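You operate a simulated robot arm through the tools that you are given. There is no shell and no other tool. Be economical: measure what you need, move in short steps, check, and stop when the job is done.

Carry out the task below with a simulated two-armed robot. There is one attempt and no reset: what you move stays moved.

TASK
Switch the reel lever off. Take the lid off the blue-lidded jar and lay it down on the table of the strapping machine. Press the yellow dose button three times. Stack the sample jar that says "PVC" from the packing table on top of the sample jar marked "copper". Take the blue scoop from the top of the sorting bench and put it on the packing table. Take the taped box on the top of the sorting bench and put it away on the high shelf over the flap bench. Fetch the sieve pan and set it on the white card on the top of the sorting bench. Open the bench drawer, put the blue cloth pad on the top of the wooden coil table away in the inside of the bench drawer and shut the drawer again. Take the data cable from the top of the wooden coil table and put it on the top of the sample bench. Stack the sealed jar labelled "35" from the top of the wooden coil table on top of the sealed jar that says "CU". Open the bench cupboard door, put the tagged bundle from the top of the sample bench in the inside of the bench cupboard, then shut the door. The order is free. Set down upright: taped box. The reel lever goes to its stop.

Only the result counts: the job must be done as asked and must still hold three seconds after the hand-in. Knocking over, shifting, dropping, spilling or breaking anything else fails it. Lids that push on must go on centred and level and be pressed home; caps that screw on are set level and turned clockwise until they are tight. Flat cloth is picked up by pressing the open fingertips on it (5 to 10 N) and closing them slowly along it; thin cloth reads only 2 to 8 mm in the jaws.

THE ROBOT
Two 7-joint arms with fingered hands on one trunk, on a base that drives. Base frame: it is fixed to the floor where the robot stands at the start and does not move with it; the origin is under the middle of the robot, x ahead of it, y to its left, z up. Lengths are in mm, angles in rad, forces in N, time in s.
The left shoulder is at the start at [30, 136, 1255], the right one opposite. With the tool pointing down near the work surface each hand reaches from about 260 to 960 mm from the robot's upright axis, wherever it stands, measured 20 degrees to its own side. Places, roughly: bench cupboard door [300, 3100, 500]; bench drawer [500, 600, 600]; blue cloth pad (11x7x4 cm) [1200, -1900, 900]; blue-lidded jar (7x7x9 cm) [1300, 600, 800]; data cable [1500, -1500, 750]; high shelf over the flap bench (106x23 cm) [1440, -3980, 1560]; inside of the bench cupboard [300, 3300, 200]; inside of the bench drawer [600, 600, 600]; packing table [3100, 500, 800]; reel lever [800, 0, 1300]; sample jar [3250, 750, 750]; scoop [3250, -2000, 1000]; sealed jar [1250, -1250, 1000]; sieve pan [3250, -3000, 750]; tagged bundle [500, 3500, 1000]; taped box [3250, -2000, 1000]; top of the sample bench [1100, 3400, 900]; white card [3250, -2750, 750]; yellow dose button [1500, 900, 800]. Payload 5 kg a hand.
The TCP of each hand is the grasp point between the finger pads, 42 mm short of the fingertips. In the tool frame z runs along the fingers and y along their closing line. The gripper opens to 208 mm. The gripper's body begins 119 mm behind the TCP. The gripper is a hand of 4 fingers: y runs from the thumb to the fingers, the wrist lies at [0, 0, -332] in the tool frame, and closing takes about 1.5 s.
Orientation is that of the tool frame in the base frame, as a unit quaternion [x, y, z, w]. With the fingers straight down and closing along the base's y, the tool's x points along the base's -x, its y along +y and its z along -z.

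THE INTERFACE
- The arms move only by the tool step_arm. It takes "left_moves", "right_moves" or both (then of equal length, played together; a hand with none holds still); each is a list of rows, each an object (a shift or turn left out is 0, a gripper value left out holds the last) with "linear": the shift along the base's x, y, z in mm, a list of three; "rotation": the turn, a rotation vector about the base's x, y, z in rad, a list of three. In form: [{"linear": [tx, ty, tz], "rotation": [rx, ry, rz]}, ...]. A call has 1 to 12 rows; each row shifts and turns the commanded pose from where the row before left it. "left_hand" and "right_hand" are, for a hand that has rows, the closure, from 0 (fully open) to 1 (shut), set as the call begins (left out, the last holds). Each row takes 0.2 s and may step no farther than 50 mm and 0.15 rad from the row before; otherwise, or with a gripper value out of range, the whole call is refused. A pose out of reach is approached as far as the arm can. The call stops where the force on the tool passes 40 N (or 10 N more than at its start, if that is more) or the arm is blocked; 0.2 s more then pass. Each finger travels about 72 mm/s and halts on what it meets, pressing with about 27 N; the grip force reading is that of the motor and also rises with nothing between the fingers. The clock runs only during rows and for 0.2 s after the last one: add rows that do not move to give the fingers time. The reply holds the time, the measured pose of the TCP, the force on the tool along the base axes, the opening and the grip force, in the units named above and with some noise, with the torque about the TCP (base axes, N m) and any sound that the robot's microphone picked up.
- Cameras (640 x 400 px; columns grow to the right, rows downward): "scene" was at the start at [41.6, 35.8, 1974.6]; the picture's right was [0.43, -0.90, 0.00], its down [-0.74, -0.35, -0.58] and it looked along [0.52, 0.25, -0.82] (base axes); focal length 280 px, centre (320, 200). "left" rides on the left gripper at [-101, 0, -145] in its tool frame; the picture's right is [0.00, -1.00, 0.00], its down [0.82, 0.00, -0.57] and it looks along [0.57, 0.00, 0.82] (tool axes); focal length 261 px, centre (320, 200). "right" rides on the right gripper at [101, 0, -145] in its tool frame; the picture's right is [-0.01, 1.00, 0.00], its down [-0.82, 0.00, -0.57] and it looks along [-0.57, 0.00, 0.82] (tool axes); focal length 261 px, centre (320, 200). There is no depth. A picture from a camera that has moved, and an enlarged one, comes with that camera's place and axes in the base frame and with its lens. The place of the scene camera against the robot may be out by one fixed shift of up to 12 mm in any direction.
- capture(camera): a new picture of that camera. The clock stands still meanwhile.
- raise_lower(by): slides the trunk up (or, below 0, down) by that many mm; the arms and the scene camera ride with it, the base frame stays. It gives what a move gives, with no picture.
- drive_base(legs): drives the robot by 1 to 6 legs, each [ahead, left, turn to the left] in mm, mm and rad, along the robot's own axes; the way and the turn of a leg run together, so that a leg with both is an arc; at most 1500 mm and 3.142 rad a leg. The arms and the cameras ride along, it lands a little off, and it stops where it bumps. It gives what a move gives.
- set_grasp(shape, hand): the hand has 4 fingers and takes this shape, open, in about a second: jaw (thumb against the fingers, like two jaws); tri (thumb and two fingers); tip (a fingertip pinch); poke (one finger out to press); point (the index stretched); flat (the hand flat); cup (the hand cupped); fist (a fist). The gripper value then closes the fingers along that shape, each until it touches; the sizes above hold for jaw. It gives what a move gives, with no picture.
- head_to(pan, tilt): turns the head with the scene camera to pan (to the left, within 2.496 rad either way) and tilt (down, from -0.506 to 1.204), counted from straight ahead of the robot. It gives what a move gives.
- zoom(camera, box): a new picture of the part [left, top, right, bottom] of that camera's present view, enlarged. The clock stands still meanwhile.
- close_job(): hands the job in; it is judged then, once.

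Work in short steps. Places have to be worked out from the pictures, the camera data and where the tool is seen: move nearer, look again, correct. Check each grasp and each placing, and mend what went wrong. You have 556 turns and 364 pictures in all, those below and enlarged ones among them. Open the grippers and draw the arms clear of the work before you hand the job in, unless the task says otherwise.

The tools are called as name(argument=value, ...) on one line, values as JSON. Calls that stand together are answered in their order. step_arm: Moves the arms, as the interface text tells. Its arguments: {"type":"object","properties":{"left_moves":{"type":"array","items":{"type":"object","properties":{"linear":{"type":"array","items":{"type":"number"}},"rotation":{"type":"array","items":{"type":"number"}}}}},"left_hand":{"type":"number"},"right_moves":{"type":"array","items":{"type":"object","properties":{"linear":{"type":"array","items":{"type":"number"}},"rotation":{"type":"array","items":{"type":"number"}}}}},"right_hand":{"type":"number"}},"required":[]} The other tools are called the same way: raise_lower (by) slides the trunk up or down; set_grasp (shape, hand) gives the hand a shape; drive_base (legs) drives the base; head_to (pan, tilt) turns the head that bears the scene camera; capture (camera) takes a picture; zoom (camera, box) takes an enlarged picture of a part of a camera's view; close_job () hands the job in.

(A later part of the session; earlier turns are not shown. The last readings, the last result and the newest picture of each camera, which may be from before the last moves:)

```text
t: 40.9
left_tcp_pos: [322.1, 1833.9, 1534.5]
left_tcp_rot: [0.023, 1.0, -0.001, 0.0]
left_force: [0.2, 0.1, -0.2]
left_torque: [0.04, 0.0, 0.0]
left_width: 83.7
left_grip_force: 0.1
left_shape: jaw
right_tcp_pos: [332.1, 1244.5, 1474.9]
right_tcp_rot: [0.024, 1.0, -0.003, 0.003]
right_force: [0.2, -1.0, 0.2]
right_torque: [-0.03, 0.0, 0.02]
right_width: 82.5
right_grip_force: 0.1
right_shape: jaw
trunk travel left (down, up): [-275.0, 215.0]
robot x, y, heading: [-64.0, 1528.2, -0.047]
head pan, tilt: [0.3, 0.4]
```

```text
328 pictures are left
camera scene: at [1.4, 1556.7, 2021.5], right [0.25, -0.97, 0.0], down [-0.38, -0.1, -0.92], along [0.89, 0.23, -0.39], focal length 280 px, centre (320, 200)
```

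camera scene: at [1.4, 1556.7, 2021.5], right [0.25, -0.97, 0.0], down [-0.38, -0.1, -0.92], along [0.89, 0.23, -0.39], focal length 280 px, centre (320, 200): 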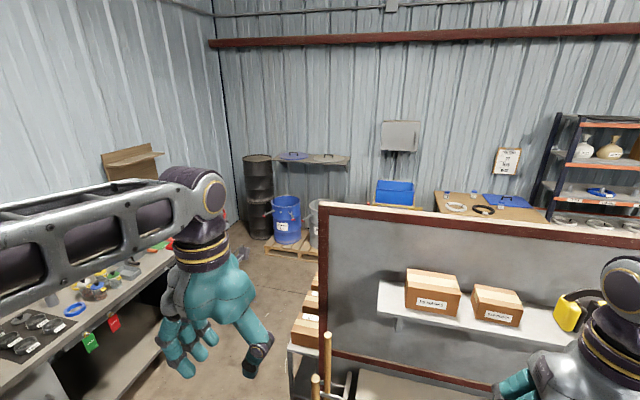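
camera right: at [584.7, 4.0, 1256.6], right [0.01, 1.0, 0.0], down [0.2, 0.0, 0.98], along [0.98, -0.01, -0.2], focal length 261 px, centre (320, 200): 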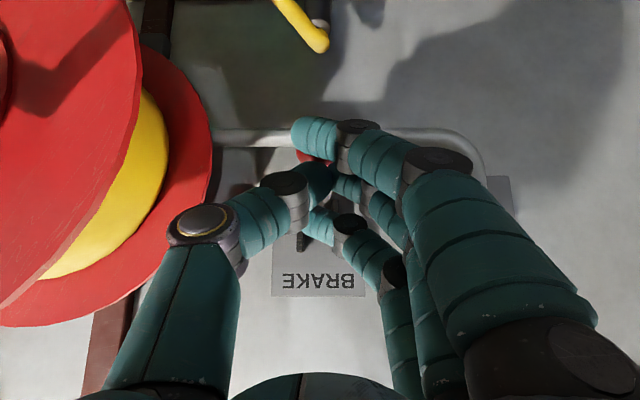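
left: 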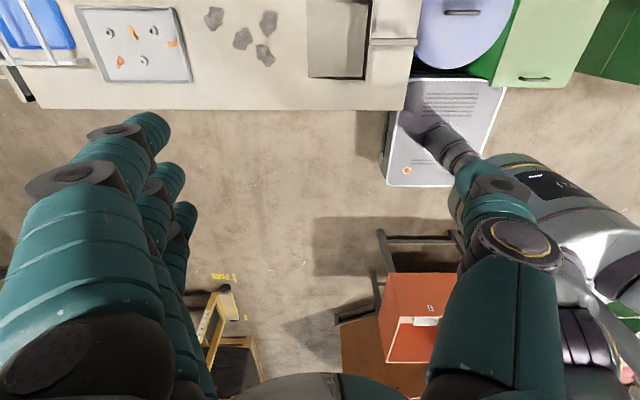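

The partition ends near y≈1770 with a box rack beyond it; the sample bench lies at y≥2900. I shift left to the gap's middle and look.

drive_base(legs=[[-40, 870, 0.048]])

head_to(pan=0, tilt=0.75)

capture(camera="scene")

```text
t: 45.5
left_tcp_pos: [302.1, 2709.3, 1534.9]
left_tcp_rot: [0.01, 1.0, 0.0, 0.001]
left_force: [-0.3, -0.2, 0.0]
left_torque: [-0.03, 0.03, 0.01]
left_width: 83.8
left_grip_force: 0.2
left_shape: jaw
right_tcp_pos: [327.2, 2118.7, 1474.2]
right_tcp_rot: [0.011, 1.0, -0.003, 0.004]
right_force: [-0.3, 0.5, -0.7]
right_torque: [0.0, 0.02, 0.0]
right_width: 82.9
right_grip_force: 0.0
right_shape: jaw
trunk travel left (down, up): [-275.0, 215.0]
robot x, y, heading: [-75.7, 2391.5, -0.019]
head pan, tilt: [0.3, 0.4]
```

```text
t: 46.3
left_tcp_pos: [302.2, 2708.6, 1534.5]
left_tcp_rot: [0.009, 1.0, 0.0, 0.001]
left_force: [-0.6, 0.3, 0.2]
left_torque: [0.02, 0.0, 0.03]
left_width: 83.7
left_grip_force: 0.1
left_shape: jaw
right_tcp_pos: [328.4, 2118.1, 1473.4]
right_tcp_rot: [0.011, 1.0, -0.003, 0.004]
right_force: [-0.5, 0.7, -0.3]
right_torque: [-0.01, -0.02, 0.04]
right_width: 82.6
right_grip_force: 0.1
right_shape: jaw
trunk travel left (down, up): [-275.0, 215.0]
robot x, y, heading: [-76.6, 2389.7, -0.021]
head pan, tilt: [0.0, 0.75]
```

```text
327 pictures are left
camera scene: at [-17.2, 2395.7, 1990.5], right [-0.02, -1.0, 0.0], down [-0.68, 0.01, -0.73], along [0.73, -0.01, -0.68], focal length 280 px, centre (320, 200)
```

scene: 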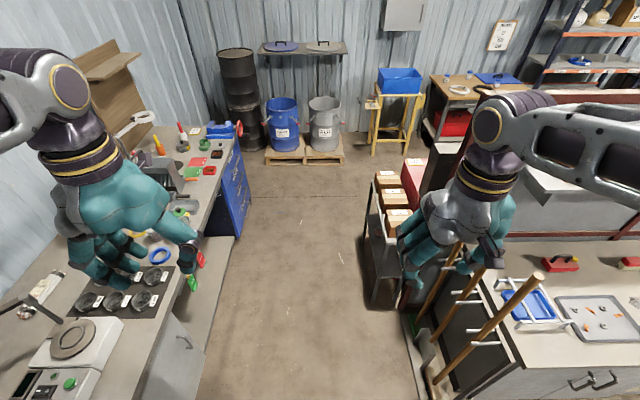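

drive_base(legs=[[0, 150, 0.02]])

head_to(pan=0, tilt=1.2)

capture(camera="scene")

head_to(pan=0, tilt=0.6)

capture(camera="scene")

```text
t: 47.7
left_tcp_pos: [298.2, 2863.6, 1534.2]
left_tcp_rot: [0.0, 1.0, 0.0, 0.0]
left_force: [-0.1, 0.5, 0.0]
left_torque: [-0.04, -0.01, 0.0]
left_width: 83.6
left_grip_force: 0.0
left_shape: jaw
right_tcp_pos: [334.8, 2276.1, 1473.2]
right_tcp_rot: [0.002, 1.0, -0.002, 0.003]
right_force: [-0.1, 0.5, 0.3]
right_torque: [-0.02, 0.0, 0.05]
right_width: 83.3
right_grip_force: 0.0
right_shape: jaw
trunk travel left (down, up): [-275.0, 215.0]
robot x, y, heading: [-77.7, 2538.9, 0.004]
head pan, tilt: [0.0, 0.75]
```

```text
t: 48.6
left_tcp_pos: [299.1, 2862.9, 1534.7]
left_tcp_rot: [0.0, 1.0, 0.0, 0.0]
left_force: [-0.3, -1.2, 0.4]
left_torque: [0.07, 0.0, 0.0]
left_width: 83.8
left_grip_force: 0.0
left_shape: jaw
right_tcp_pos: [334.3, 2273.9, 1473.7]
right_tcp_rot: [0.001, 1.0, -0.003, 0.003]
right_force: [-0.4, -1.1, -0.5]
right_torque: [0.09, 0.0, 0.01]
right_width: 82.9
right_grip_force: 0.1
right_shape: jaw
trunk travel left (down, up): [-275.0, 215.0]
robot x, y, heading: [-74.6, 2543.3, 0.003]
head pan, tilt: [0.0, 1.201]
```

```text
326 pictures are left
camera scene: at [-42.6, 2543.9, 1958.7], right [0.0, -1.0, 0.0], down [-0.93, 0.0, -0.36], along [0.36, 0.0, -0.93], focal length 280 px, centre (320, 200)
```

scene: 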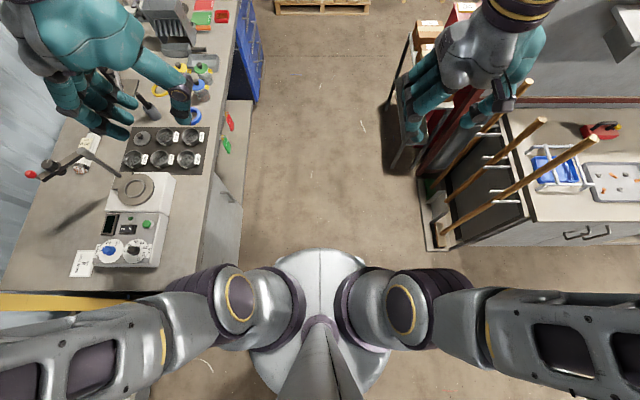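

```text
t: 49.6
left_tcp_pos: [298.5, 2864.3, 1534.4]
left_tcp_rot: [0.001, 1.0, 0.0, 0.0]
left_force: [-0.5, -0.5, 0.0]
left_torque: [-0.01, -0.01, 0.01]
left_width: 83.7
left_grip_force: 0.1
left_shape: jaw
right_tcp_pos: [335.9, 2275.3, 1474.0]
right_tcp_rot: [0.0, 1.0, -0.003, 0.004]
right_force: [-0.1, -0.4, -0.5]
right_torque: [0.0, 0.02, -0.02]
right_width: 82.5
right_grip_force: 0.1
right_shape: jaw
trunk travel left (down, up): [-275.0, 215.0]
robot x, y, heading: [-74.9, 2539.0, -0.001]
head pan, tilt: [0.0, 0.6]
```

```text
325 pictures are left
camera scene: at [-10.2, 2545.1, 2003.2], right [0.0, -1.0, 0.0], down [-0.57, 0.0, -0.82], along [0.82, 0.0, -0.57], focal length 280 px, centre (320, 200)
```

scene: 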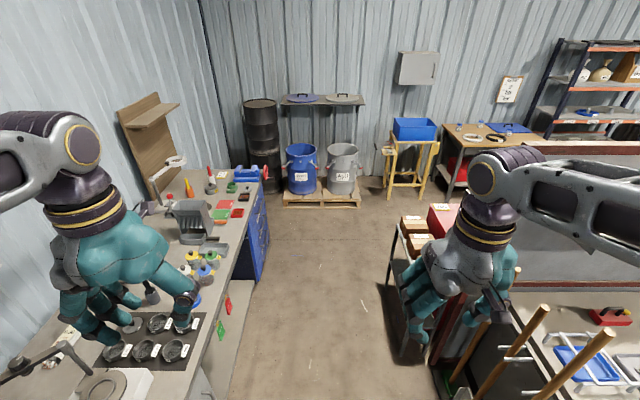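

The corridor is about 2235…2950 wide at bench height, clear on the floor. I drive through it.

drive_base(legs=[[1100, 50, 0], [1050, 0, 0]])

head_to(pan=-1.4, tilt=0.5)

capture(camera="scene")

```text
t: 60.1
left_tcp_pos: [2419.9, 2897.3, 1534.2]
left_tcp_rot: [0.005, 1.0, 0.0, 0.0]
left_force: [-0.7, 0.5, -0.9]
left_torque: [0.01, -0.01, 0.02]
left_width: 83.6
left_grip_force: 0.1
left_shape: jaw
right_tcp_pos: [2451.1, 2308.2, 1472.2]
right_tcp_rot: [0.005, 1.0, -0.003, 0.003]
right_force: [-0.6, 0.2, 0.7]
right_torque: [-0.01, 0.05, 0.0]
right_width: 82.7
right_grip_force: 0.0
right_shape: jaw
trunk travel left (down, up): [-275.0, 215.0]
robot x, y, heading: [2042.3, 2575.2, -0.006]
head pan, tilt: [0.0, 0.6]
```

```text
t: 61.6
left_tcp_pos: [2419.0, 2896.0, 1534.1]
left_tcp_rot: [0.005, 1.0, 0.0, 0.0]
left_force: [-0.2, 0.1, -0.5]
left_torque: [0.04, 0.03, 0.01]
left_width: 83.8
left_grip_force: 0.1
left_shape: jaw
right_tcp_pos: [2450.9, 2309.6, 1474.0]
right_tcp_rot: [0.005, 1.0, -0.003, 0.003]
right_force: [0.0, 0.6, 0.6]
right_torque: [0.02, 0.03, -0.02]
right_width: 82.8
right_grip_force: 0.1
right_shape: jaw
trunk travel left (down, up): [-275.0, 215.0]
robot x, y, heading: [2044.4, 2577.9, -0.008]
head pan, tilt: [-1.4, 0.499]
```

```text
324 pictures are left
camera scene: at [2034.6, 2492.5, 2012.4], right [-0.99, -0.16, 0.0], down [-0.08, 0.47, -0.88], along [0.14, -0.87, -0.48], focal length 280 px, centre (320, 200)
```

scene: 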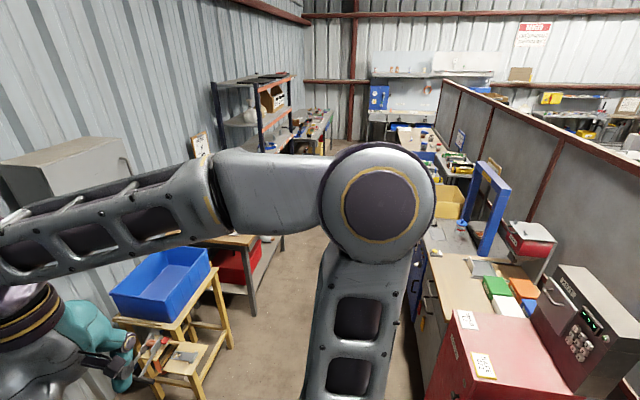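

Aisle runs at x≈1660…2740. I turn right, drive down it to y≈750 and face the machine bench (-x).

drive_base(legs=[[0, 0, -1.562], [900, 120, 0], [900, 0, 0], [0, 0, -1.571]])

head_to(pan=0, tilt=0.8)

capture(camera="scene")

```text
t: 78.4
left_tcp_pos: [1784.4, 481.7, 1535.5]
left_tcp_rot: [1.0, -0.016, 0.001, 0.001]
left_force: [1.3, 0.5, 0.4]
left_torque: [0.0, 0.01, 0.03]
left_width: 83.6
left_grip_force: 0.1
left_shape: jaw
right_tcp_pos: [1766.3, 1070.3, 1473.9]
right_tcp_rot: [1.0, -0.017, -0.004, -0.003]
right_force: [-0.1, 0.4, 0.2]
right_torque: [-0.02, -0.01, -0.02]
right_width: 82.7
right_grip_force: 0.1
right_shape: jaw
trunk travel left (down, up): [-275.0, 215.0]
robot x, y, heading: [2166.9, 790.4, 3.108]
head pan, tilt: [-1.4, 0.499]
```

```text
t: 79.9
left_tcp_pos: [1785.0, 480.4, 1533.5]
left_tcp_rot: [1.0, -0.015, 0.0, -0.001]
left_force: [-0.2, 0.0, 0.1]
left_torque: [0.0, -0.01, 0.01]
left_width: 83.7
left_grip_force: 0.0
left_shape: jaw
right_tcp_pos: [1766.8, 1070.3, 1472.2]
right_tcp_rot: [1.0, -0.016, -0.003, -0.003]
right_force: [-0.3, 0.4, 0.1]
right_torque: [-0.02, 0.02, 0.0]
right_width: 82.8
right_grip_force: 0.1
right_shape: jaw
trunk travel left (down, up): [-275.0, 215.0]
robot x, y, heading: [2168.7, 793.3, 3.108]
head pan, tilt: [0.0, 0.799]
```

```text
323 pictures are left
camera scene: at [2122.3, 798.6, 1986.4], right [0.03, 1.0, 0.0], down [0.72, -0.02, -0.7], along [-0.7, 0.02, -0.72], focal length 280 px, centre (320, 200)
```

scene: 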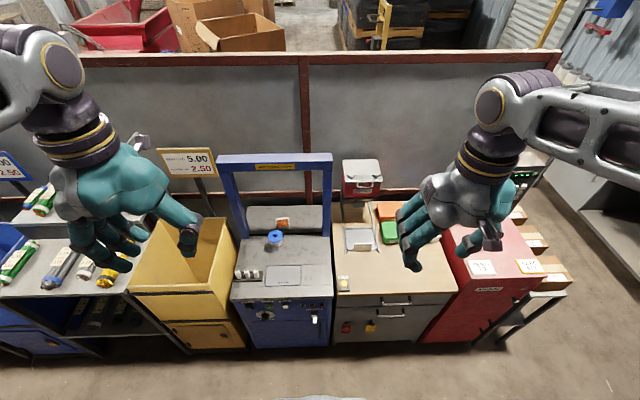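

zoom(camera="scene", box=[220, 190, 440, 328])

zoom(camera="scene", box=[230, 220, 310, 270])

zoom(camera="scene", box=[310, 250, 390, 300])

```text
2.90 times, centred on (330, 259) of scene
camera zoom: at [2122.3, 798.6, 1986.4], right [0.03, 1.0, 0.0], down [0.72, -0.02, -0.7], along [-0.7, 0.02, -0.72], focal length 811 px, centre (291, 29)
```

zoom: 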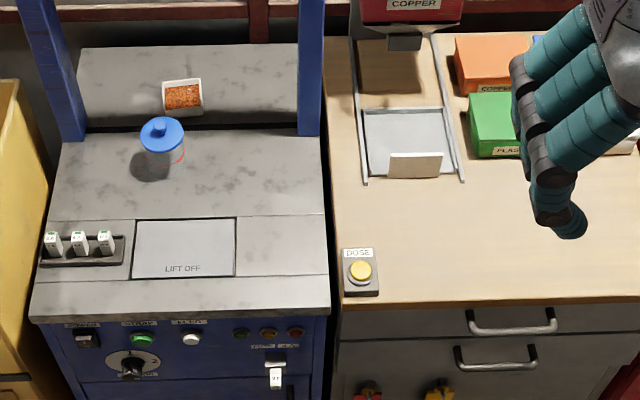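

```text
8.00 times, centred on (270, 245) of scene
camera zoom: at [2122.3, 798.6, 1986.4], right [0.03, 1.0, 0.0], down [0.72, -0.02, -0.7], along [-0.7, 0.02, -0.72], focal length 2238 px, centre (720, -160)
```

zoom: 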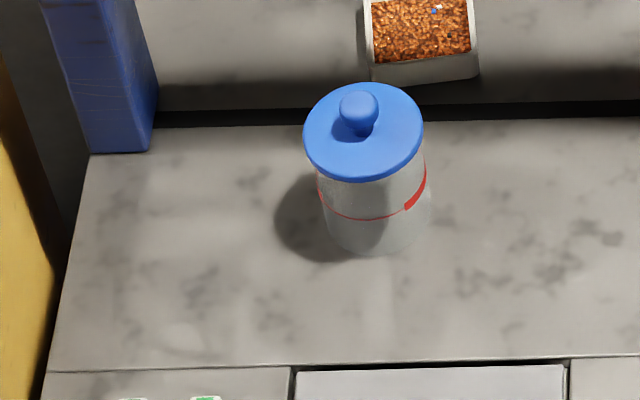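

```text
8.00 times, centred on (350, 275) of scene
camera zoom: at [2122.3, 798.6, 1986.4], right [0.03, 1.0, 0.0], down [0.72, -0.02, -0.7], along [-0.7, 0.02, -0.72], focal length 2238 px, centre (80, -400)
```

zoom: 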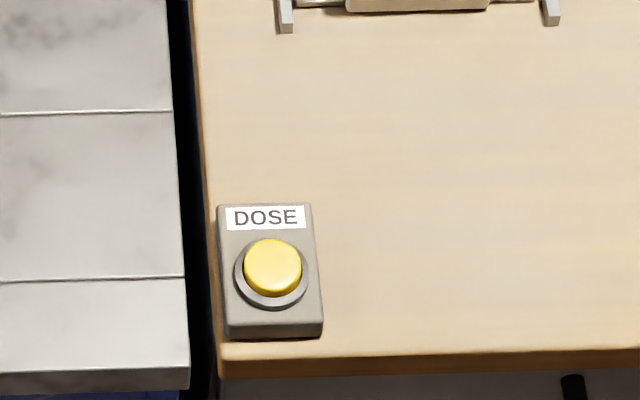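

DOSE button at ≈(1510–1530, 925), jar lid knob ≈(1290, 606). I give the right hand the poke shape and move it above the button.

set_grasp(hand="right", shape="poke")

step_arm(right_moves=[{"linear": [-40, -20, -20]}, {"linear": [-40, -20, -20]}, {"linear": [-40, -20, -20]}, {"linear": [-40, -20, -20]}, {"linear": [-40, -20, -20]}, {"linear": [-40, -20, -20]}, {"linear": [0, -25, -40]}, {"linear": [0, 0, -50]}, {"linear": [0, 0, -50]}, {"linear": [0, 0, -50]}, {"linear": [0, 0, -50]}, {"linear": [0, 0, -50]}])

capture(camera="right")

```text
t: 80.8
left_tcp_pos: [1784.9, 480.5, 1534.3]
left_tcp_rot: [1.0, -0.015, 0.001, 0.0]
left_force: [0.1, -0.2, -0.3]
left_torque: [0.0, -0.02, 0.02]
left_width: 83.8
left_grip_force: 0.0
left_shape: jaw
right_tcp_pos: [1766.3, 1069.4, 1474.4]
right_tcp_rot: [1.0, -0.017, -0.004, -0.002]
right_force: [0.4, 0.5, 0.6]
right_torque: [-0.01, 0.02, 0.02]
right_width: 0.1
right_grip_force: 0.0
right_shape: poke
trunk travel left (down, up): [-275.0, 215.0]
robot x, y, heading: [2167.5, 795.9, 3.112]
head pan, tilt: [0.0, 0.799]
```

```text
t: 83.4
left_tcp_pos: [1782.9, 480.6, 1534.8]
left_tcp_rot: [1.0, -0.016, 0.0, 0.001]
left_force: [-0.9, 0.0, -0.5]
left_torque: [0.0, -0.09, 0.0]
left_width: 83.7
left_grip_force: 0.1
left_shape: jaw
right_tcp_pos: [1527.4, 923.6, 1065.4]
right_tcp_rot: [1.0, -0.016, -0.003, -0.003]
right_force: [-1.6, 0.2, 0.8]
right_torque: [0.05, -0.15, 0.0]
right_width: 0.0
right_grip_force: 0.1
right_shape: poke
trunk travel left (down, up): [-275.0, 215.0]
robot x, y, heading: [2165.4, 796.1, 3.108]
head pan, tilt: [0.0, 0.799]
```

```text
319 pictures are left
camera right: at [1628.6, 919.0, 1210.2], right [-0.04, -1.0, -0.01], down [-0.82, 0.03, 0.58], along [-0.58, 0.03, -0.82], focal length 261 px, centre (320, 200)
```

right: 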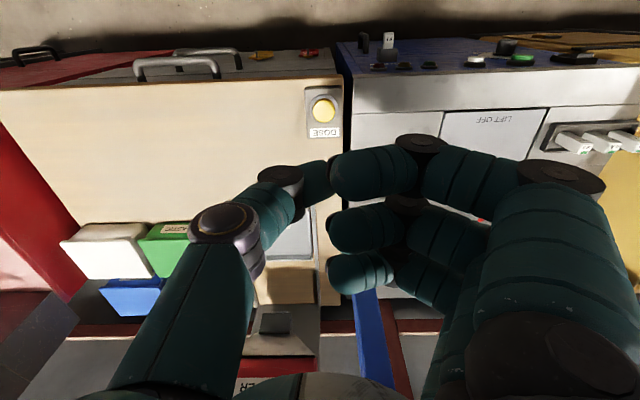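

The poke shape looks curled; I try the point shape for comparison.

set_grasp(hand="right", shape="point")

capture(camera="right")

```text
t: 84.3
left_tcp_pos: [1784.4, 481.3, 1534.8]
left_tcp_rot: [1.0, -0.016, 0.0, 0.0]
left_force: [0.4, -0.5, -0.3]
left_torque: [0.01, 0.0, 0.02]
left_width: 83.8
left_grip_force: 0.1
left_shape: jaw
right_tcp_pos: [1528.2, 924.0, 1066.9]
right_tcp_rot: [1.0, -0.016, -0.003, -0.002]
right_force: [0.5, -0.3, -0.9]
right_torque: [0.01, -0.04, 0.01]
right_width: 201.7
right_grip_force: 0.1
right_shape: point
trunk travel left (down, up): [-275.0, 215.0]
robot x, y, heading: [2165.4, 793.6, 3.106]
head pan, tilt: [0.0, 0.799]
```

```text
318 pictures are left
camera right: at [1629.7, 919.0, 1211.0], right [-0.04, -1.0, -0.01], down [-0.82, 0.03, 0.58], along [-0.58, 0.03, -0.82], focal length 261 px, centre (320, 200)
```

right: 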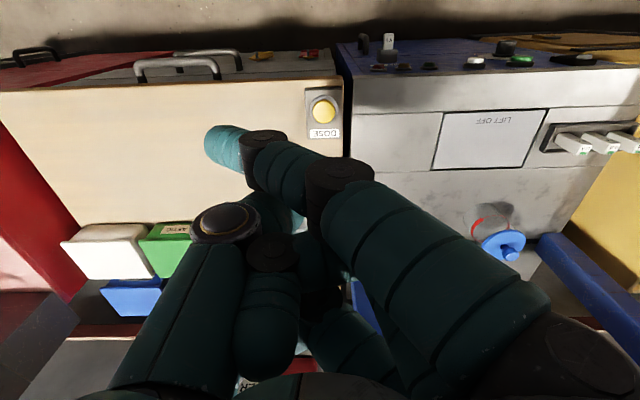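

zoom(camera="scene", box=[290, 200, 430, 300])

```text
4.00 times, centred on (360, 250) of scene
camera zoom: at [2121.6, 798.4, 1986.4], right [0.03, 1.0, 0.0], down [0.72, -0.02, -0.7], along [-0.7, 0.02, -0.72], focal length 1119 px, centre (160, 0)
```

zoom: 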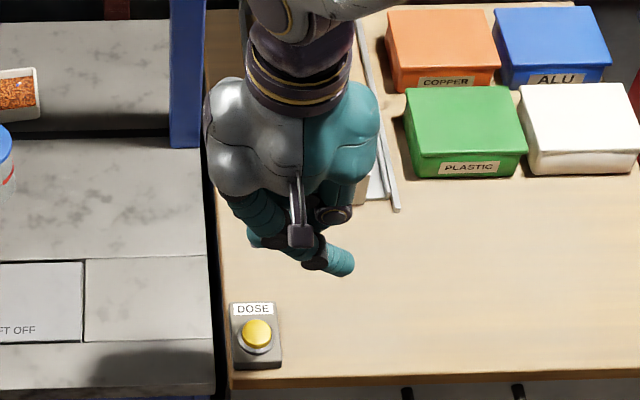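

Point shape sticks out sideways, so I use the closed jaw with the hand pitched so the index tip is lowest. Triangulated button top: ≈(1518, 923, 828).

set_grasp(hand="right", shape="jaw")

step_arm(right_hand=1, right_moves=[{"linear": [-5, -2, -10], "rotation": [0, 0.15, 0]}, {"linear": [-5, -2, -20], "rotation": [0, 0.15, 0]}, {"linear": [-5, -3, -30], "rotation": [0, 0.15, 0]}, {"linear": [0, 0, -30]}, {"linear": [0, 0, -30]}, {"linear": [0, 0, -20]}, {}, {}])

capture(camera="right")

zoom(camera="scene", box=[290, 230, 410, 305])

```text
t: 85.2
left_tcp_pos: [1783.9, 481.4, 1535.1]
left_tcp_rot: [1.0, -0.016, 0.001, 0.0]
left_force: [-0.3, 0.1, 0.6]
left_torque: [0.0, 0.03, -0.01]
left_width: 83.7
left_grip_force: 0.1
left_shape: jaw
right_tcp_pos: [1528.3, 925.0, 1066.6]
right_tcp_rot: [1.0, -0.017, -0.004, -0.004]
right_force: [0.3, 0.6, 0.4]
right_torque: [-0.02, 0.02, 0.01]
right_width: 208.0
right_grip_force: 0.0
right_shape: jaw
trunk travel left (down, up): [-275.0, 215.0]
robot x, y, heading: [2168.0, 793.3, 3.109]
head pan, tilt: [0.0, 0.799]
```

```text
t: 86.2
left_tcp_pos: [1785.7, 477.1, 1534.1]
left_tcp_rot: [1.0, -0.015, 0.0, -0.002]
left_force: [0.6, -0.5, -0.7]
left_torque: [0.15, 0.14, 0.0]
left_width: 83.6
left_grip_force: 0.0
left_shape: jaw
right_tcp_pos: [1511.5, 971.2, 989.0]
right_tcp_rot: [0.973, -0.074, -0.22, 0.003]
right_force: [0.9, -2.3, -1.0]
right_torque: [0.32, 0.17, -0.11]
right_width: 74.2
right_grip_force: 0.1
right_shape: jaw
trunk travel left (down, up): [-275.0, 215.0]
robot x, y, heading: [2164.9, 794.1, 3.116]
head pan, tilt: [0.0, 0.799]
stopped in row 4 (right hand): the force on the tool passed its limit at 46 N (the readings are from after the stop); the commanded pose is now the measured one
```

```text
316 pictures are left
camera right: at [1663.3, 950.9, 1074.8], right [-0.15, -0.99, 0.04], down [-0.48, 0.11, 0.87], along [-0.86, 0.11, -0.49], focal length 261 px, centre (320, 200)
```

right: 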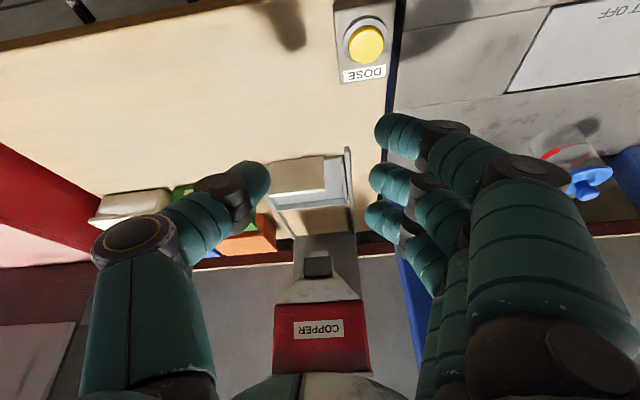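

```text
5.33 times, centred on (350, 268) of scene
camera zoom: at [2123.8, 794.2, 1986.6], right [0.03, 1.0, 0.0], down [0.72, -0.02, -0.7], along [-0.7, 0.02, -0.72], focal length 1492 px, centre (160, -160)
```

zoom: 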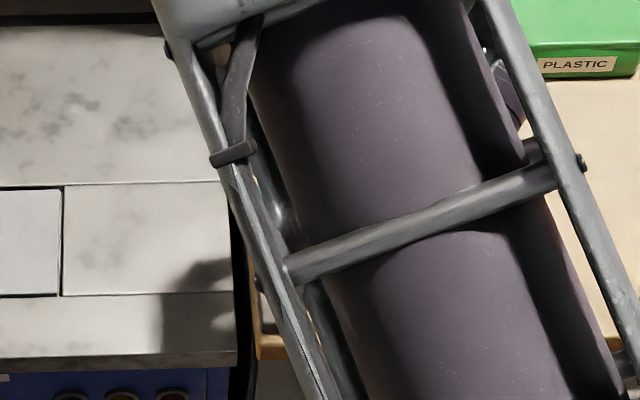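

Something blocked the arm. I look at the wide view before going on.

capture(camera="scene")

```text
314 pictures are left
camera scene: at [2123.8, 794.2, 1986.6], right [0.03, 1.0, 0.0], down [0.72, -0.02, -0.7], along [-0.7, 0.02, -0.72], focal length 280 px, centre (320, 200)
```

scene: 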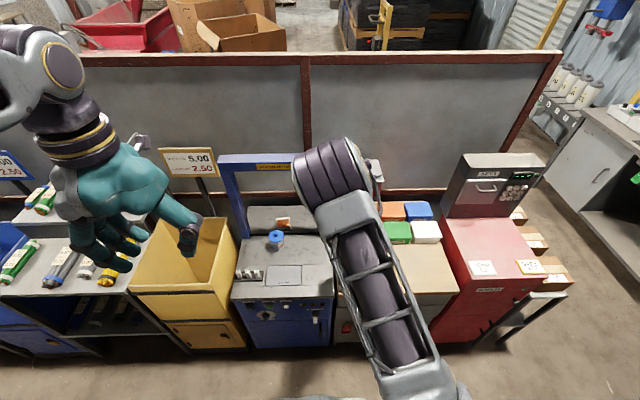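

The elbow swung forward toward the COPPER hopper. I raise the hand and undo the pitch step by step.

step_arm(right_hand=1, right_moves=[{"linear": [5, -5, 25], "rotation": [0, -0.05, 0]}, {"linear": [5, -5, 30], "rotation": [0, -0.1, 0]}, {"linear": [5, -5, 30], "rotation": [0, -0.1, 0]}, {"linear": [0, 0, 30], "rotation": [0, -0.1, 0]}, {"linear": [0, 0, 30], "rotation": [0, -0.1, 0]}])

capture(camera="scene")

```text
t: 87.4
left_tcp_pos: [1785.0, 479.3, 1534.8]
left_tcp_rot: [1.0, -0.015, 0.001, -0.001]
left_force: [-0.7, 0.9, -1.4]
left_torque: [0.0, -0.05, -0.02]
left_width: 83.5
left_grip_force: 0.1
left_shape: jaw
right_tcp_pos: [1523.9, 957.9, 1132.8]
right_tcp_rot: [0.997, -0.073, 0.003, -0.013]
right_force: [0.9, 1.5, -1.2]
right_torque: [-0.03, 0.02, -0.01]
right_width: 0.1
right_grip_force: 26.9
right_shape: jaw
trunk travel left (down, up): [-275.0, 215.0]
robot x, y, heading: [2166.3, 794.0, 3.109]
head pan, tilt: [0.0, 0.799]
```

```text
313 pictures are left
camera scene: at [2121.2, 798.5, 1986.4], right [0.03, 1.0, 0.0], down [0.72, -0.02, -0.7], along [-0.7, 0.02, -0.72], focal length 280 px, centre (320, 200)
```

scene: 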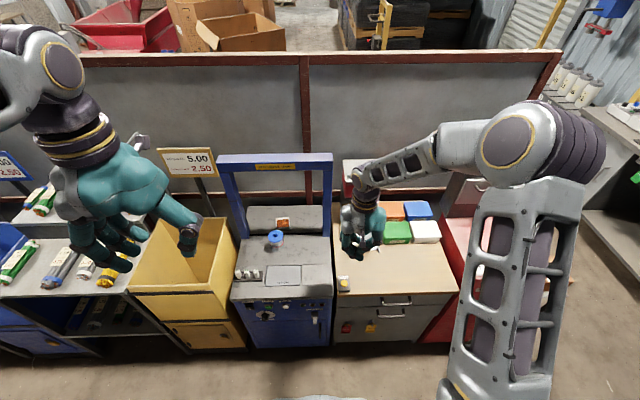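

The elbow is back outside. I go on with the hand vertical, bringing the index tip above the button.

step_arm(right_moves=[{"linear": [-10, -13, -10], "rotation": [0, 0, 0.06]}, {"linear": [-10, -13, -30], "rotation": [0, 0, 0.055]}, {"linear": [-12, -13, -30]}, {"linear": [0, 0, -30]}, {"linear": [0, 0, -30]}, {"linear": [0, 0, -30]}, {"linear": [0, 0, -20]}])

capture(camera="right")

zoom(camera="scene", box=[290, 215, 410, 290])

```text
t: 89.0
left_tcp_pos: [1783.4, 480.4, 1534.1]
left_tcp_rot: [1.0, -0.015, 0.0, 0.0]
left_force: [-0.2, 0.1, -0.2]
left_torque: [0.0, -0.03, 0.0]
left_width: 83.4
left_grip_force: 0.0
left_shape: jaw
right_tcp_pos: [1493.4, 918.6, 951.5]
right_tcp_rot: [1.0, -0.015, 0.0, -0.013]
right_force: [-1.8, 0.7, 0.3]
right_torque: [0.0, -0.1, 0.03]
right_width: 0.0
right_grip_force: 27.1
right_shape: jaw
trunk travel left (down, up): [-275.0, 215.0]
robot x, y, heading: [2166.6, 792.0, 3.11]
head pan, tilt: [0.0, 0.799]
```

```text
312 pictures are left
camera right: at [1592.8, 911.8, 1096.1], right [-0.03, -1.0, -0.03], down [-0.82, 0.01, 0.57], along [-0.57, 0.04, -0.82], focal length 261 px, centre (320, 200)
```

right: 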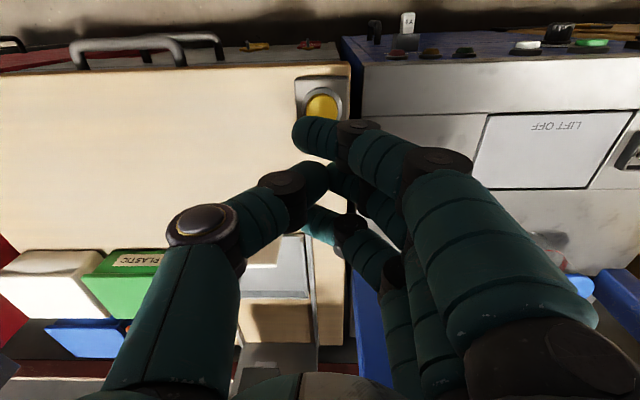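

```text
5.33 times, centred on (350, 252) of scene
camera zoom: at [2121.5, 798.3, 1986.4], right [0.03, 1.0, 0.0], down [0.72, -0.02, -0.7], along [-0.7, 0.02, -0.72], focal length 1492 px, centre (160, -80)
```

zoom: 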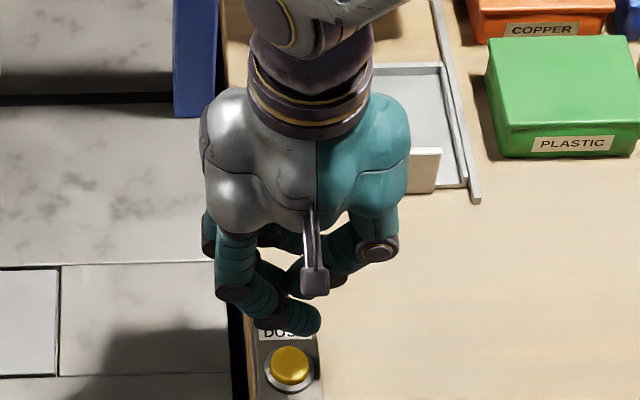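

Index tip ≈(1523,929) versus button (1518,923). I shift slightly and lower to contact.

step_arm(right_moves=[{"linear": [-4, -6, -20]}, {"linear": [0, 0, -20]}, {"linear": [0, 0, -20]}, {"linear": [0, 0, -10]}, {"linear": [0, 0, -4]}, {"linear": [0, 0, -4]}, {"linear": [0, 0, -3]}])

zoom(camera="scene", box=[310, 240, 390, 290])

zoom(camera="right", box=[240, 60, 400, 160])

```text
t: 90.6
left_tcp_pos: [1783.6, 479.9, 1536.1]
left_tcp_rot: [1.0, -0.014, 0.0, 0.0]
left_force: [0.2, 0.2, -0.1]
left_torque: [-0.01, 0.02, -0.04]
left_width: 83.5
left_grip_force: 0.1
left_shape: jaw
right_tcp_pos: [1488.3, 911.6, 870.4]
right_tcp_rot: [1.0, -0.015, 0.001, -0.013]
right_force: [-0.4, -0.8, 1.1]
right_torque: [-0.01, -0.03, 0.02]
right_width: 0.2
right_grip_force: 27.3
right_shape: jaw
trunk travel left (down, up): [-275.0, 215.0]
robot x, y, heading: [2167.9, 793.0, 3.112]
head pan, tilt: [0.0, 0.799]
```

```text
8.00 times, centred on (350, 265) of scene
camera zoom: at [2122.1, 798.2, 1986.5], right [0.03, 1.0, 0.0], down [0.72, -0.02, -0.7], along [-0.7, 0.02, -0.72], focal length 2238 px, centre (80, -320)
```

zoom: 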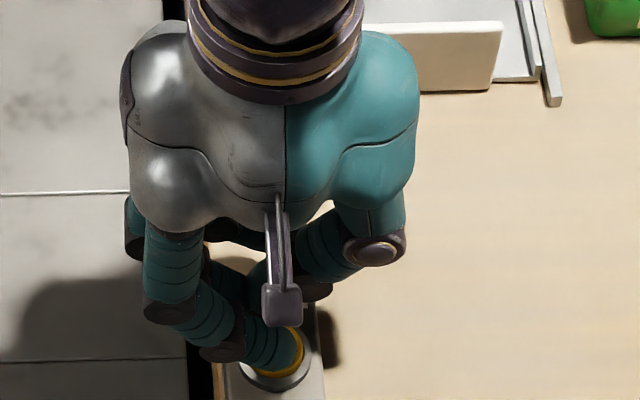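

```text
4.00 times, centred on (320, 110) of right
camera zoom: at [1588.3, 904.1, 1015.0], right [-0.03, -1.0, -0.03], down [-0.82, 0.01, 0.57], along [-0.57, 0.04, -0.82], focal length 1043 px, centre (320, 560)
```

zoom: 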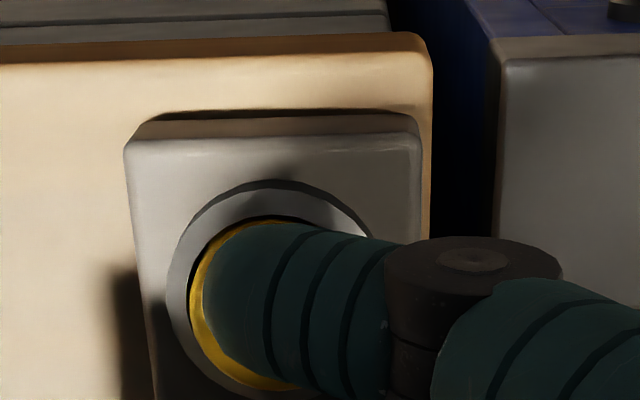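

Well centred on the button. I press in small steps.

step_arm(right_moves=[{"linear": [0, 0, -3]}, {"linear": [0, 0, -3]}, {"linear": [0, 0, -2]}, {"linear": [0, 0, -2]}])

```text
t: 91.6
left_tcp_pos: [1785.4, 479.6, 1534.5]
left_tcp_rot: [1.0, -0.014, 0.0, -0.001]
left_force: [0.5, 0.0, 0.4]
left_torque: [-0.01, -0.12, 0.01]
left_width: 83.8
left_grip_force: 0.0
left_shape: jaw
right_tcp_pos: [1487.8, 911.4, 865.0]
right_tcp_rot: [1.0, -0.016, -0.001, -0.012]
right_force: [9.4, -0.1, 29.2]
right_torque: [-0.18, -0.61, 0.01]
right_width: 0.2
right_grip_force: 27.1
right_shape: jaw
trunk travel left (down, up): [-275.0, 215.0]
robot x, y, heading: [2167.4, 794.0, 3.115]
head pan, tilt: [0.0, 0.799]
heard: click
stopped in row 4 (right hand): the force on the tool passed its limit at 42 N (the readings are from after the stop); the commanded pose is now the measured one
```

A click: one press. I lift clear so that it springs back, then press again.

step_arm(right_moves=[{"linear": [0, 0, 8]}, {"linear": [0, 0, 10]}, {}, {}])

step_arm(right_moves=[{"linear": [0, 0, -10]}, {"linear": [0, 0, -4]}, {"linear": [0, 0, -3]}, {"linear": [0, 0, -2]}, {"linear": [0, 0, -2]}])

```text
t: 92.6
left_tcp_pos: [1783.4, 480.1, 1534.4]
left_tcp_rot: [1.0, -0.014, 0.001, 0.0]
left_force: [0.8, -0.1, 0.2]
left_torque: [-0.01, 0.05, -0.03]
left_width: 83.7
left_grip_force: 0.0
left_shape: jaw
right_tcp_pos: [1486.4, 909.8, 879.4]
right_tcp_rot: [1.0, -0.015, -0.001, -0.012]
right_force: [0.8, -0.1, -0.2]
right_torque: [0.02, 0.02, 0.02]
right_width: 0.1
right_grip_force: 27.7
right_shape: jaw
trunk travel left (down, up): [-275.0, 215.0]
robot x, y, heading: [2162.9, 791.0, 3.114]
head pan, tilt: [0.0, 0.799]
```

```text
t: 93.8
left_tcp_pos: [1785.2, 479.0, 1534.6]
left_tcp_rot: [1.0, -0.016, 0.0, 0.001]
left_force: [-0.3, 0.8, 0.4]
left_torque: [-0.02, -0.06, 0.0]
left_width: 83.7
left_grip_force: 0.1
left_shape: jaw
right_tcp_pos: [1485.5, 908.5, 865.1]
right_tcp_rot: [1.0, -0.014, -0.003, -0.011]
right_force: [9.9, 0.4, 29.3]
right_torque: [-0.25, -0.68, 0.09]
right_width: 0.2
right_grip_force: 27.1
right_shape: jaw
trunk travel left (down, up): [-275.0, 215.0]
robot x, y, heading: [2171.1, 793.1, 3.112]
head pan, tilt: [0.0, 0.799]
heard: click
stopped in row 5 (right hand): the force on the tool passed its limit at 43 N (the readings are from after the stop); the commanded pose is now the measured one
```

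Second click. I lift and press a third time.

step_arm(right_moves=[{"linear": [1, 1, 8]}, {"linear": [1, 1, 10]}, {}, {}])

step_arm(right_moves=[{"linear": [0, 0, -10]}, {"linear": [0, 0, -4]}, {"linear": [0, 0, -3]}, {"linear": [0, 0, -2]}, {"linear": [0, 0, -2]}])

```text
t: 94.8
left_tcp_pos: [1784.2, 479.6, 1535.1]
left_tcp_rot: [1.0, -0.016, 0.0, 0.0]
left_force: [0.8, -0.1, 0.6]
left_torque: [-0.02, 0.01, -0.01]
left_width: 83.7
left_grip_force: 0.1
left_shape: jaw
right_tcp_pos: [1488.6, 911.8, 880.8]
right_tcp_rot: [1.0, -0.015, -0.002, -0.012]
right_force: [-0.5, -0.4, 0.1]
right_torque: [-0.02, -0.01, 0.01]
right_width: 0.0
right_grip_force: 27.0
right_shape: jaw
trunk travel left (down, up): [-275.0, 215.0]
robot x, y, heading: [2165.9, 791.4, 3.113]
head pan, tilt: [0.0, 0.799]
```

```text
t: 95.8
left_tcp_pos: [1786.2, 479.2, 1535.8]
left_tcp_rot: [1.0, -0.015, 0.0, 0.0]
left_force: [-0.6, -0.1, -1.1]
left_torque: [0.01, -0.05, 0.0]
left_width: 83.6
left_grip_force: 0.1
left_shape: jaw
right_tcp_pos: [1485.9, 909.8, 865.5]
right_tcp_rot: [1.0, -0.015, -0.004, -0.012]
right_force: [10.1, 1.8, 28.8]
right_torque: [-0.1, -0.68, 0.08]
right_width: 0.0
right_grip_force: 26.9
right_shape: jaw
trunk travel left (down, up): [-275.0, 215.0]
robot x, y, heading: [2169.2, 792.8, 3.114]
head pan, tilt: [0.0, 0.799]
heard: click
stopped in row 5 (right hand): the force on the tool passed its limit at 43 N (the readings are from after the stop); the commanded pose is now the measured one
```

Three clicks. Now I lift the right hand away and pitch the left hand slightly (free space) so it can get to the jar in front of the blue frame.

step_arm(right_moves=[{"linear": [2, 2, 40]}, {"linear": [10, 10, 45]}, {"linear": [10, 10, 45]}, {"linear": [20, 10, 45]}, {"linear": [20, 10, 40]}, {"linear": [20, 10, 40]}, {"linear": [20, 10, 40]}, {"linear": [20, 10, 40]}], left_moves=[{"rotation": [0, 0.06, 0]}, {"rotation": [0, 0.06, 0]}, {"rotation": [0, 0.06, 0]}, {"rotation": [0, 0.06, 0]}, {"rotation": [0, 0.06, 0]}, {"rotation": [0, 0.05, 0]}, {}, {}], left_hand=0.65)

capture(camera="scene")

```text
refused: row 4 steps farther than a row can; nothing moved
```

```text
308 pictures are left
camera scene: at [2124.2, 798.2, 1986.6], right [0.03, 1.0, 0.0], down [0.72, -0.02, -0.7], along [-0.7, 0.02, -0.72], focal length 280 px, centre (320, 200)
```

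scene: 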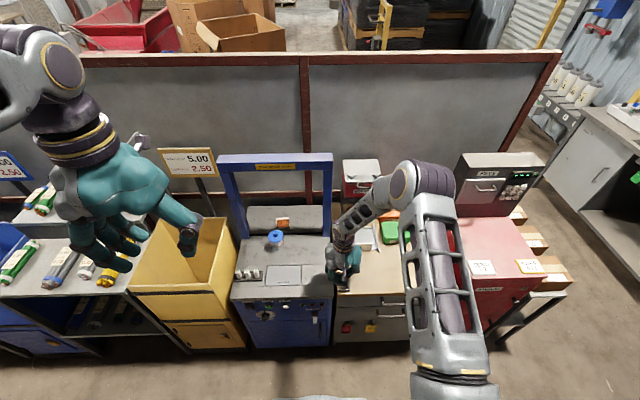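

step_arm(right_moves=[{"linear": [2, 2, 40]}, {"linear": [10, 10, 40]}, {"linear": [10, 10, 40]}, {"linear": [20, 10, 40]}, {"linear": [20, 10, 40]}, {"linear": [20, 10, 40]}, {"linear": [20, 10, 40]}, {"linear": [20, 10, 40]}], left_moves=[{"rotation": [0, 0.06, 0]}, {"rotation": [0, 0.06, 0]}, {"rotation": [0, 0.06, 0]}, {"rotation": [0, 0.06, 0]}, {"rotation": [0, 0.06, 0]}, {"rotation": [0, 0.05, 0]}, {}, {}], left_hand=0.65)

capture(camera="scene")

```text
t: 97.7
left_tcp_pos: [1787.5, 480.3, 1536.4]
left_tcp_rot: [0.985, -0.014, -0.175, 0.004]
left_force: [1.6, -0.3, 0.6]
left_torque: [-0.02, 0.15, 0.03]
left_width: 73.4
left_grip_force: 0.1
left_shape: jaw
right_tcp_pos: [1607.1, 985.3, 1183.1]
right_tcp_rot: [1.0, -0.014, -0.003, -0.011]
right_force: [1.4, 0.1, -0.1]
right_torque: [-0.04, 0.15, 0.0]
right_width: 0.1
right_grip_force: 26.9
right_shape: jaw
trunk travel left (down, up): [-275.0, 215.0]
robot x, y, heading: [2167.4, 793.5, 3.109]
head pan, tilt: [0.0, 0.799]
```

```text
307 pictures are left
camera scene: at [2124.9, 799.0, 1986.5], right [0.03, 1.0, 0.0], down [0.72, -0.02, -0.7], along [-0.7, 0.02, -0.72], focal length 280 px, centre (320, 200)
```

scene: 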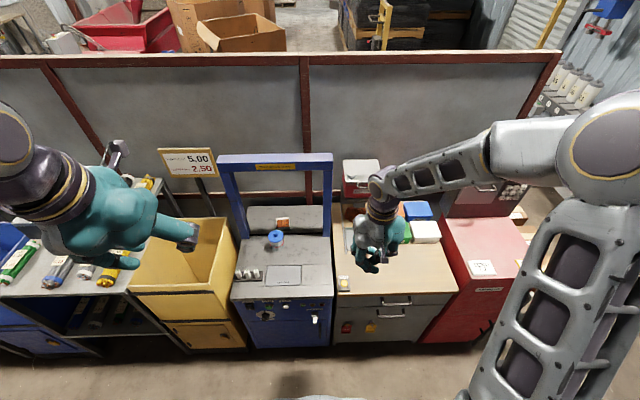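

step_arm(left_moves=[{"linear": [-34, 10, -34]}, {"linear": [-34, 10, -34]}, {"linear": [-34, 10, -34]}, {"linear": [-34, 10, -34]}, {"linear": [-34, 10, -34]}, {"linear": [-34, 10, -34]}, {"linear": [-34, 10, -34]}, {"linear": [-34, 10, -34]}, {"linear": [-34, 10, -34]}, {"linear": [-34, 10, -34]}, {"linear": [-34, 10, -34]}])

capture(camera="scene")

capture(camera="left")

```text
t: 100.0
left_tcp_pos: [1406.8, 589.8, 1155.9]
left_tcp_rot: [0.985, -0.015, -0.173, 0.002]
left_force: [-1.1, -0.2, -0.5]
left_torque: [-0.01, -0.16, 0.03]
left_width: 72.9
left_grip_force: 0.0
left_shape: jaw
right_tcp_pos: [1602.0, 985.2, 1180.9]
right_tcp_rot: [1.0, -0.014, -0.003, -0.011]
right_force: [-1.4, 0.5, -0.3]
right_torque: [-0.1, -0.17, -0.03]
right_width: 0.0
right_grip_force: 27.0
right_shape: jaw
trunk travel left (down, up): [-275.0, 215.0]
robot x, y, heading: [2164.8, 789.6, 3.116]
head pan, tilt: [0.0, 0.799]
```

```text
306 pictures are left
camera scene: at [2118.0, 800.1, 1986.2], right [0.03, 1.0, 0.0], down [0.72, -0.02, -0.7], along [-0.69, 0.02, -0.72], focal length 280 px, centre (320, 200)
```

scene: 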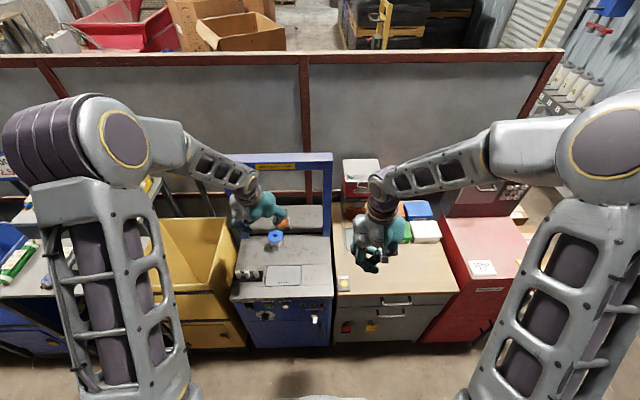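

```text
305 pictures are left
camera left: at [1361.0, 592.2, 1326.2], right [0.02, 1.0, -0.01], down [0.97, -0.02, 0.26], along [0.26, -0.02, -0.97], focal length 261 px, centre (320, 200)
```

left: 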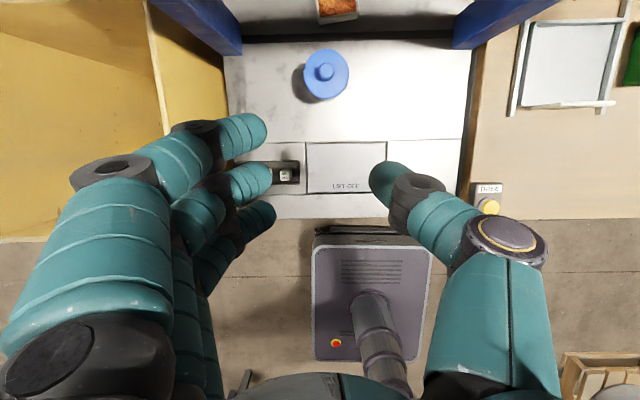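

Clear view of the jar from the left camera: knob ≈(1278,598,900). I try the fingertip-pinch shape and look at it.

set_grasp(hand="left", shape="tip")

capture(camera="left")

```text
t: 101.0
left_tcp_pos: [1408.1, 589.9, 1158.6]
left_tcp_rot: [0.985, -0.015, -0.173, 0.003]
left_force: [-0.8, 0.4, -0.6]
left_torque: [-0.01, -0.04, 0.01]
left_width: 207.7
left_grip_force: 0.1
left_shape: tip
right_tcp_pos: [1605.6, 984.1, 1181.0]
right_tcp_rot: [1.0, -0.015, -0.004, -0.012]
right_force: [-0.2, -0.1, -0.7]
right_torque: [-0.02, -0.04, -0.01]
right_width: 0.0
right_grip_force: 26.8
right_shape: jaw
trunk travel left (down, up): [-275.0, 215.0]
robot x, y, heading: [2165.9, 793.7, 3.113]
head pan, tilt: [0.0, 0.799]
```

```text
304 pictures are left
camera left: at [1363.7, 592.0, 1328.0], right [0.02, 1.0, -0.01], down [0.97, -0.02, 0.26], along [0.26, -0.01, -0.97], focal length 261 px, centre (320, 200)
```

left: 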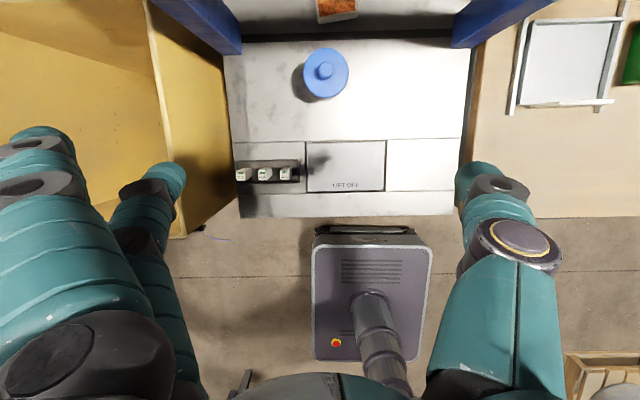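

step_arm(left_hand=0.8, left_moves=[{}, {}, {}, {}, {}, {}])

capture(camera="left")

```text
t: 102.3
left_tcp_pos: [1408.1, 589.2, 1157.2]
left_tcp_rot: [0.985, -0.015, -0.174, 0.002]
left_force: [0.6, 0.2, -0.5]
left_torque: [0.03, -0.02, 0.02]
left_width: 42.1
left_grip_force: 0.1
left_shape: tip
right_tcp_pos: [1605.3, 984.1, 1183.5]
right_tcp_rot: [1.0, -0.014, -0.003, -0.011]
right_force: [-0.2, 0.4, -0.1]
right_torque: [0.02, 0.0, 0.01]
right_width: 0.1
right_grip_force: 27.2
right_shape: jaw
trunk travel left (down, up): [-275.0, 215.0]
robot x, y, heading: [2166.2, 792.0, 3.107]
head pan, tilt: [0.0, 0.799]
```

```text
303 pictures are left
camera left: at [1363.9, 591.8, 1328.1], right [0.02, 1.0, -0.01], down [0.97, -0.02, 0.26], along [0.26, -0.01, -0.97], focal length 261 px, centre (320, 200)
```

left: 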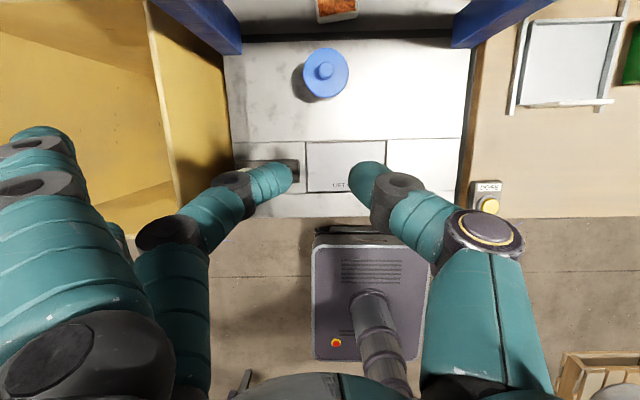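

The pinch works with thumb and middle finger. To keep the raised fingers off the left post I yaw the hand by 0.5 and bring it above the knob.

step_arm(left_moves=[{"rotation": [0, 0, 0.1]}, {"rotation": [0, 0, 0.1]}, {"rotation": [0, 0, 0.1]}, {"rotation": [0, 0, 0.1]}, {"rotation": [0, 0, 0.1]}, {"linear": [-30, 4, -25]}, {"linear": [-30, 4, -25]}, {"linear": [-30, 4, -30]}, {"linear": [-25, 4, -30]}, {"linear": [0, 0, -30]}, {}])

capture(camera="left")

capture(camera="scene")

```text
t: 104.8
left_tcp_pos: [1295.9, 604.3, 1020.4]
left_tcp_rot: [0.958, 0.229, -0.168, 0.045]
left_force: [0.3, 1.1, -0.4]
left_torque: [0.03, -0.02, -0.01]
left_width: 42.1
left_grip_force: 0.0
left_shape: tip
right_tcp_pos: [1604.9, 984.5, 1182.6]
right_tcp_rot: [1.0, -0.015, -0.003, -0.011]
right_force: [-0.1, 0.1, -0.2]
right_torque: [-0.02, 0.01, -0.01]
right_width: 0.1
right_grip_force: 26.9
right_shape: jaw
trunk travel left (down, up): [-275.0, 215.0]
robot x, y, heading: [2169.5, 790.3, 3.111]
head pan, tilt: [0.0, 0.799]
```

```text
302 pictures are left
camera left: at [1255.1, 584.9, 1190.3], right [-0.46, 0.89, -0.01], down [0.86, 0.45, 0.26], along [0.23, 0.11, -0.97], focal length 261 px, centre (320, 200)
```

left: 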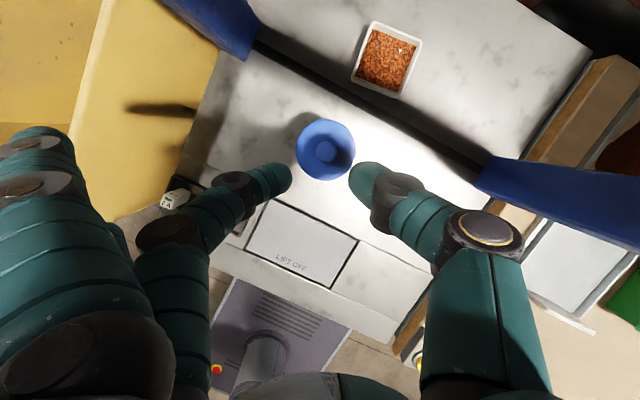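

```text
301 pictures are left
camera scene: at [2121.7, 798.7, 1986.4], right [0.03, 1.0, 0.0], down [0.72, -0.02, -0.7], along [-0.7, 0.02, -0.72], focal length 280 px, centre (320, 200)
```

scene: 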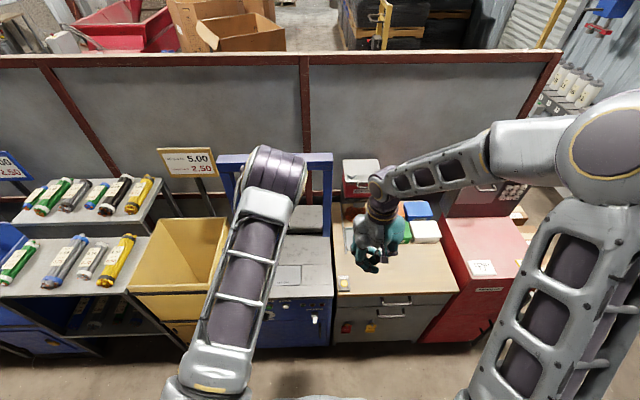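

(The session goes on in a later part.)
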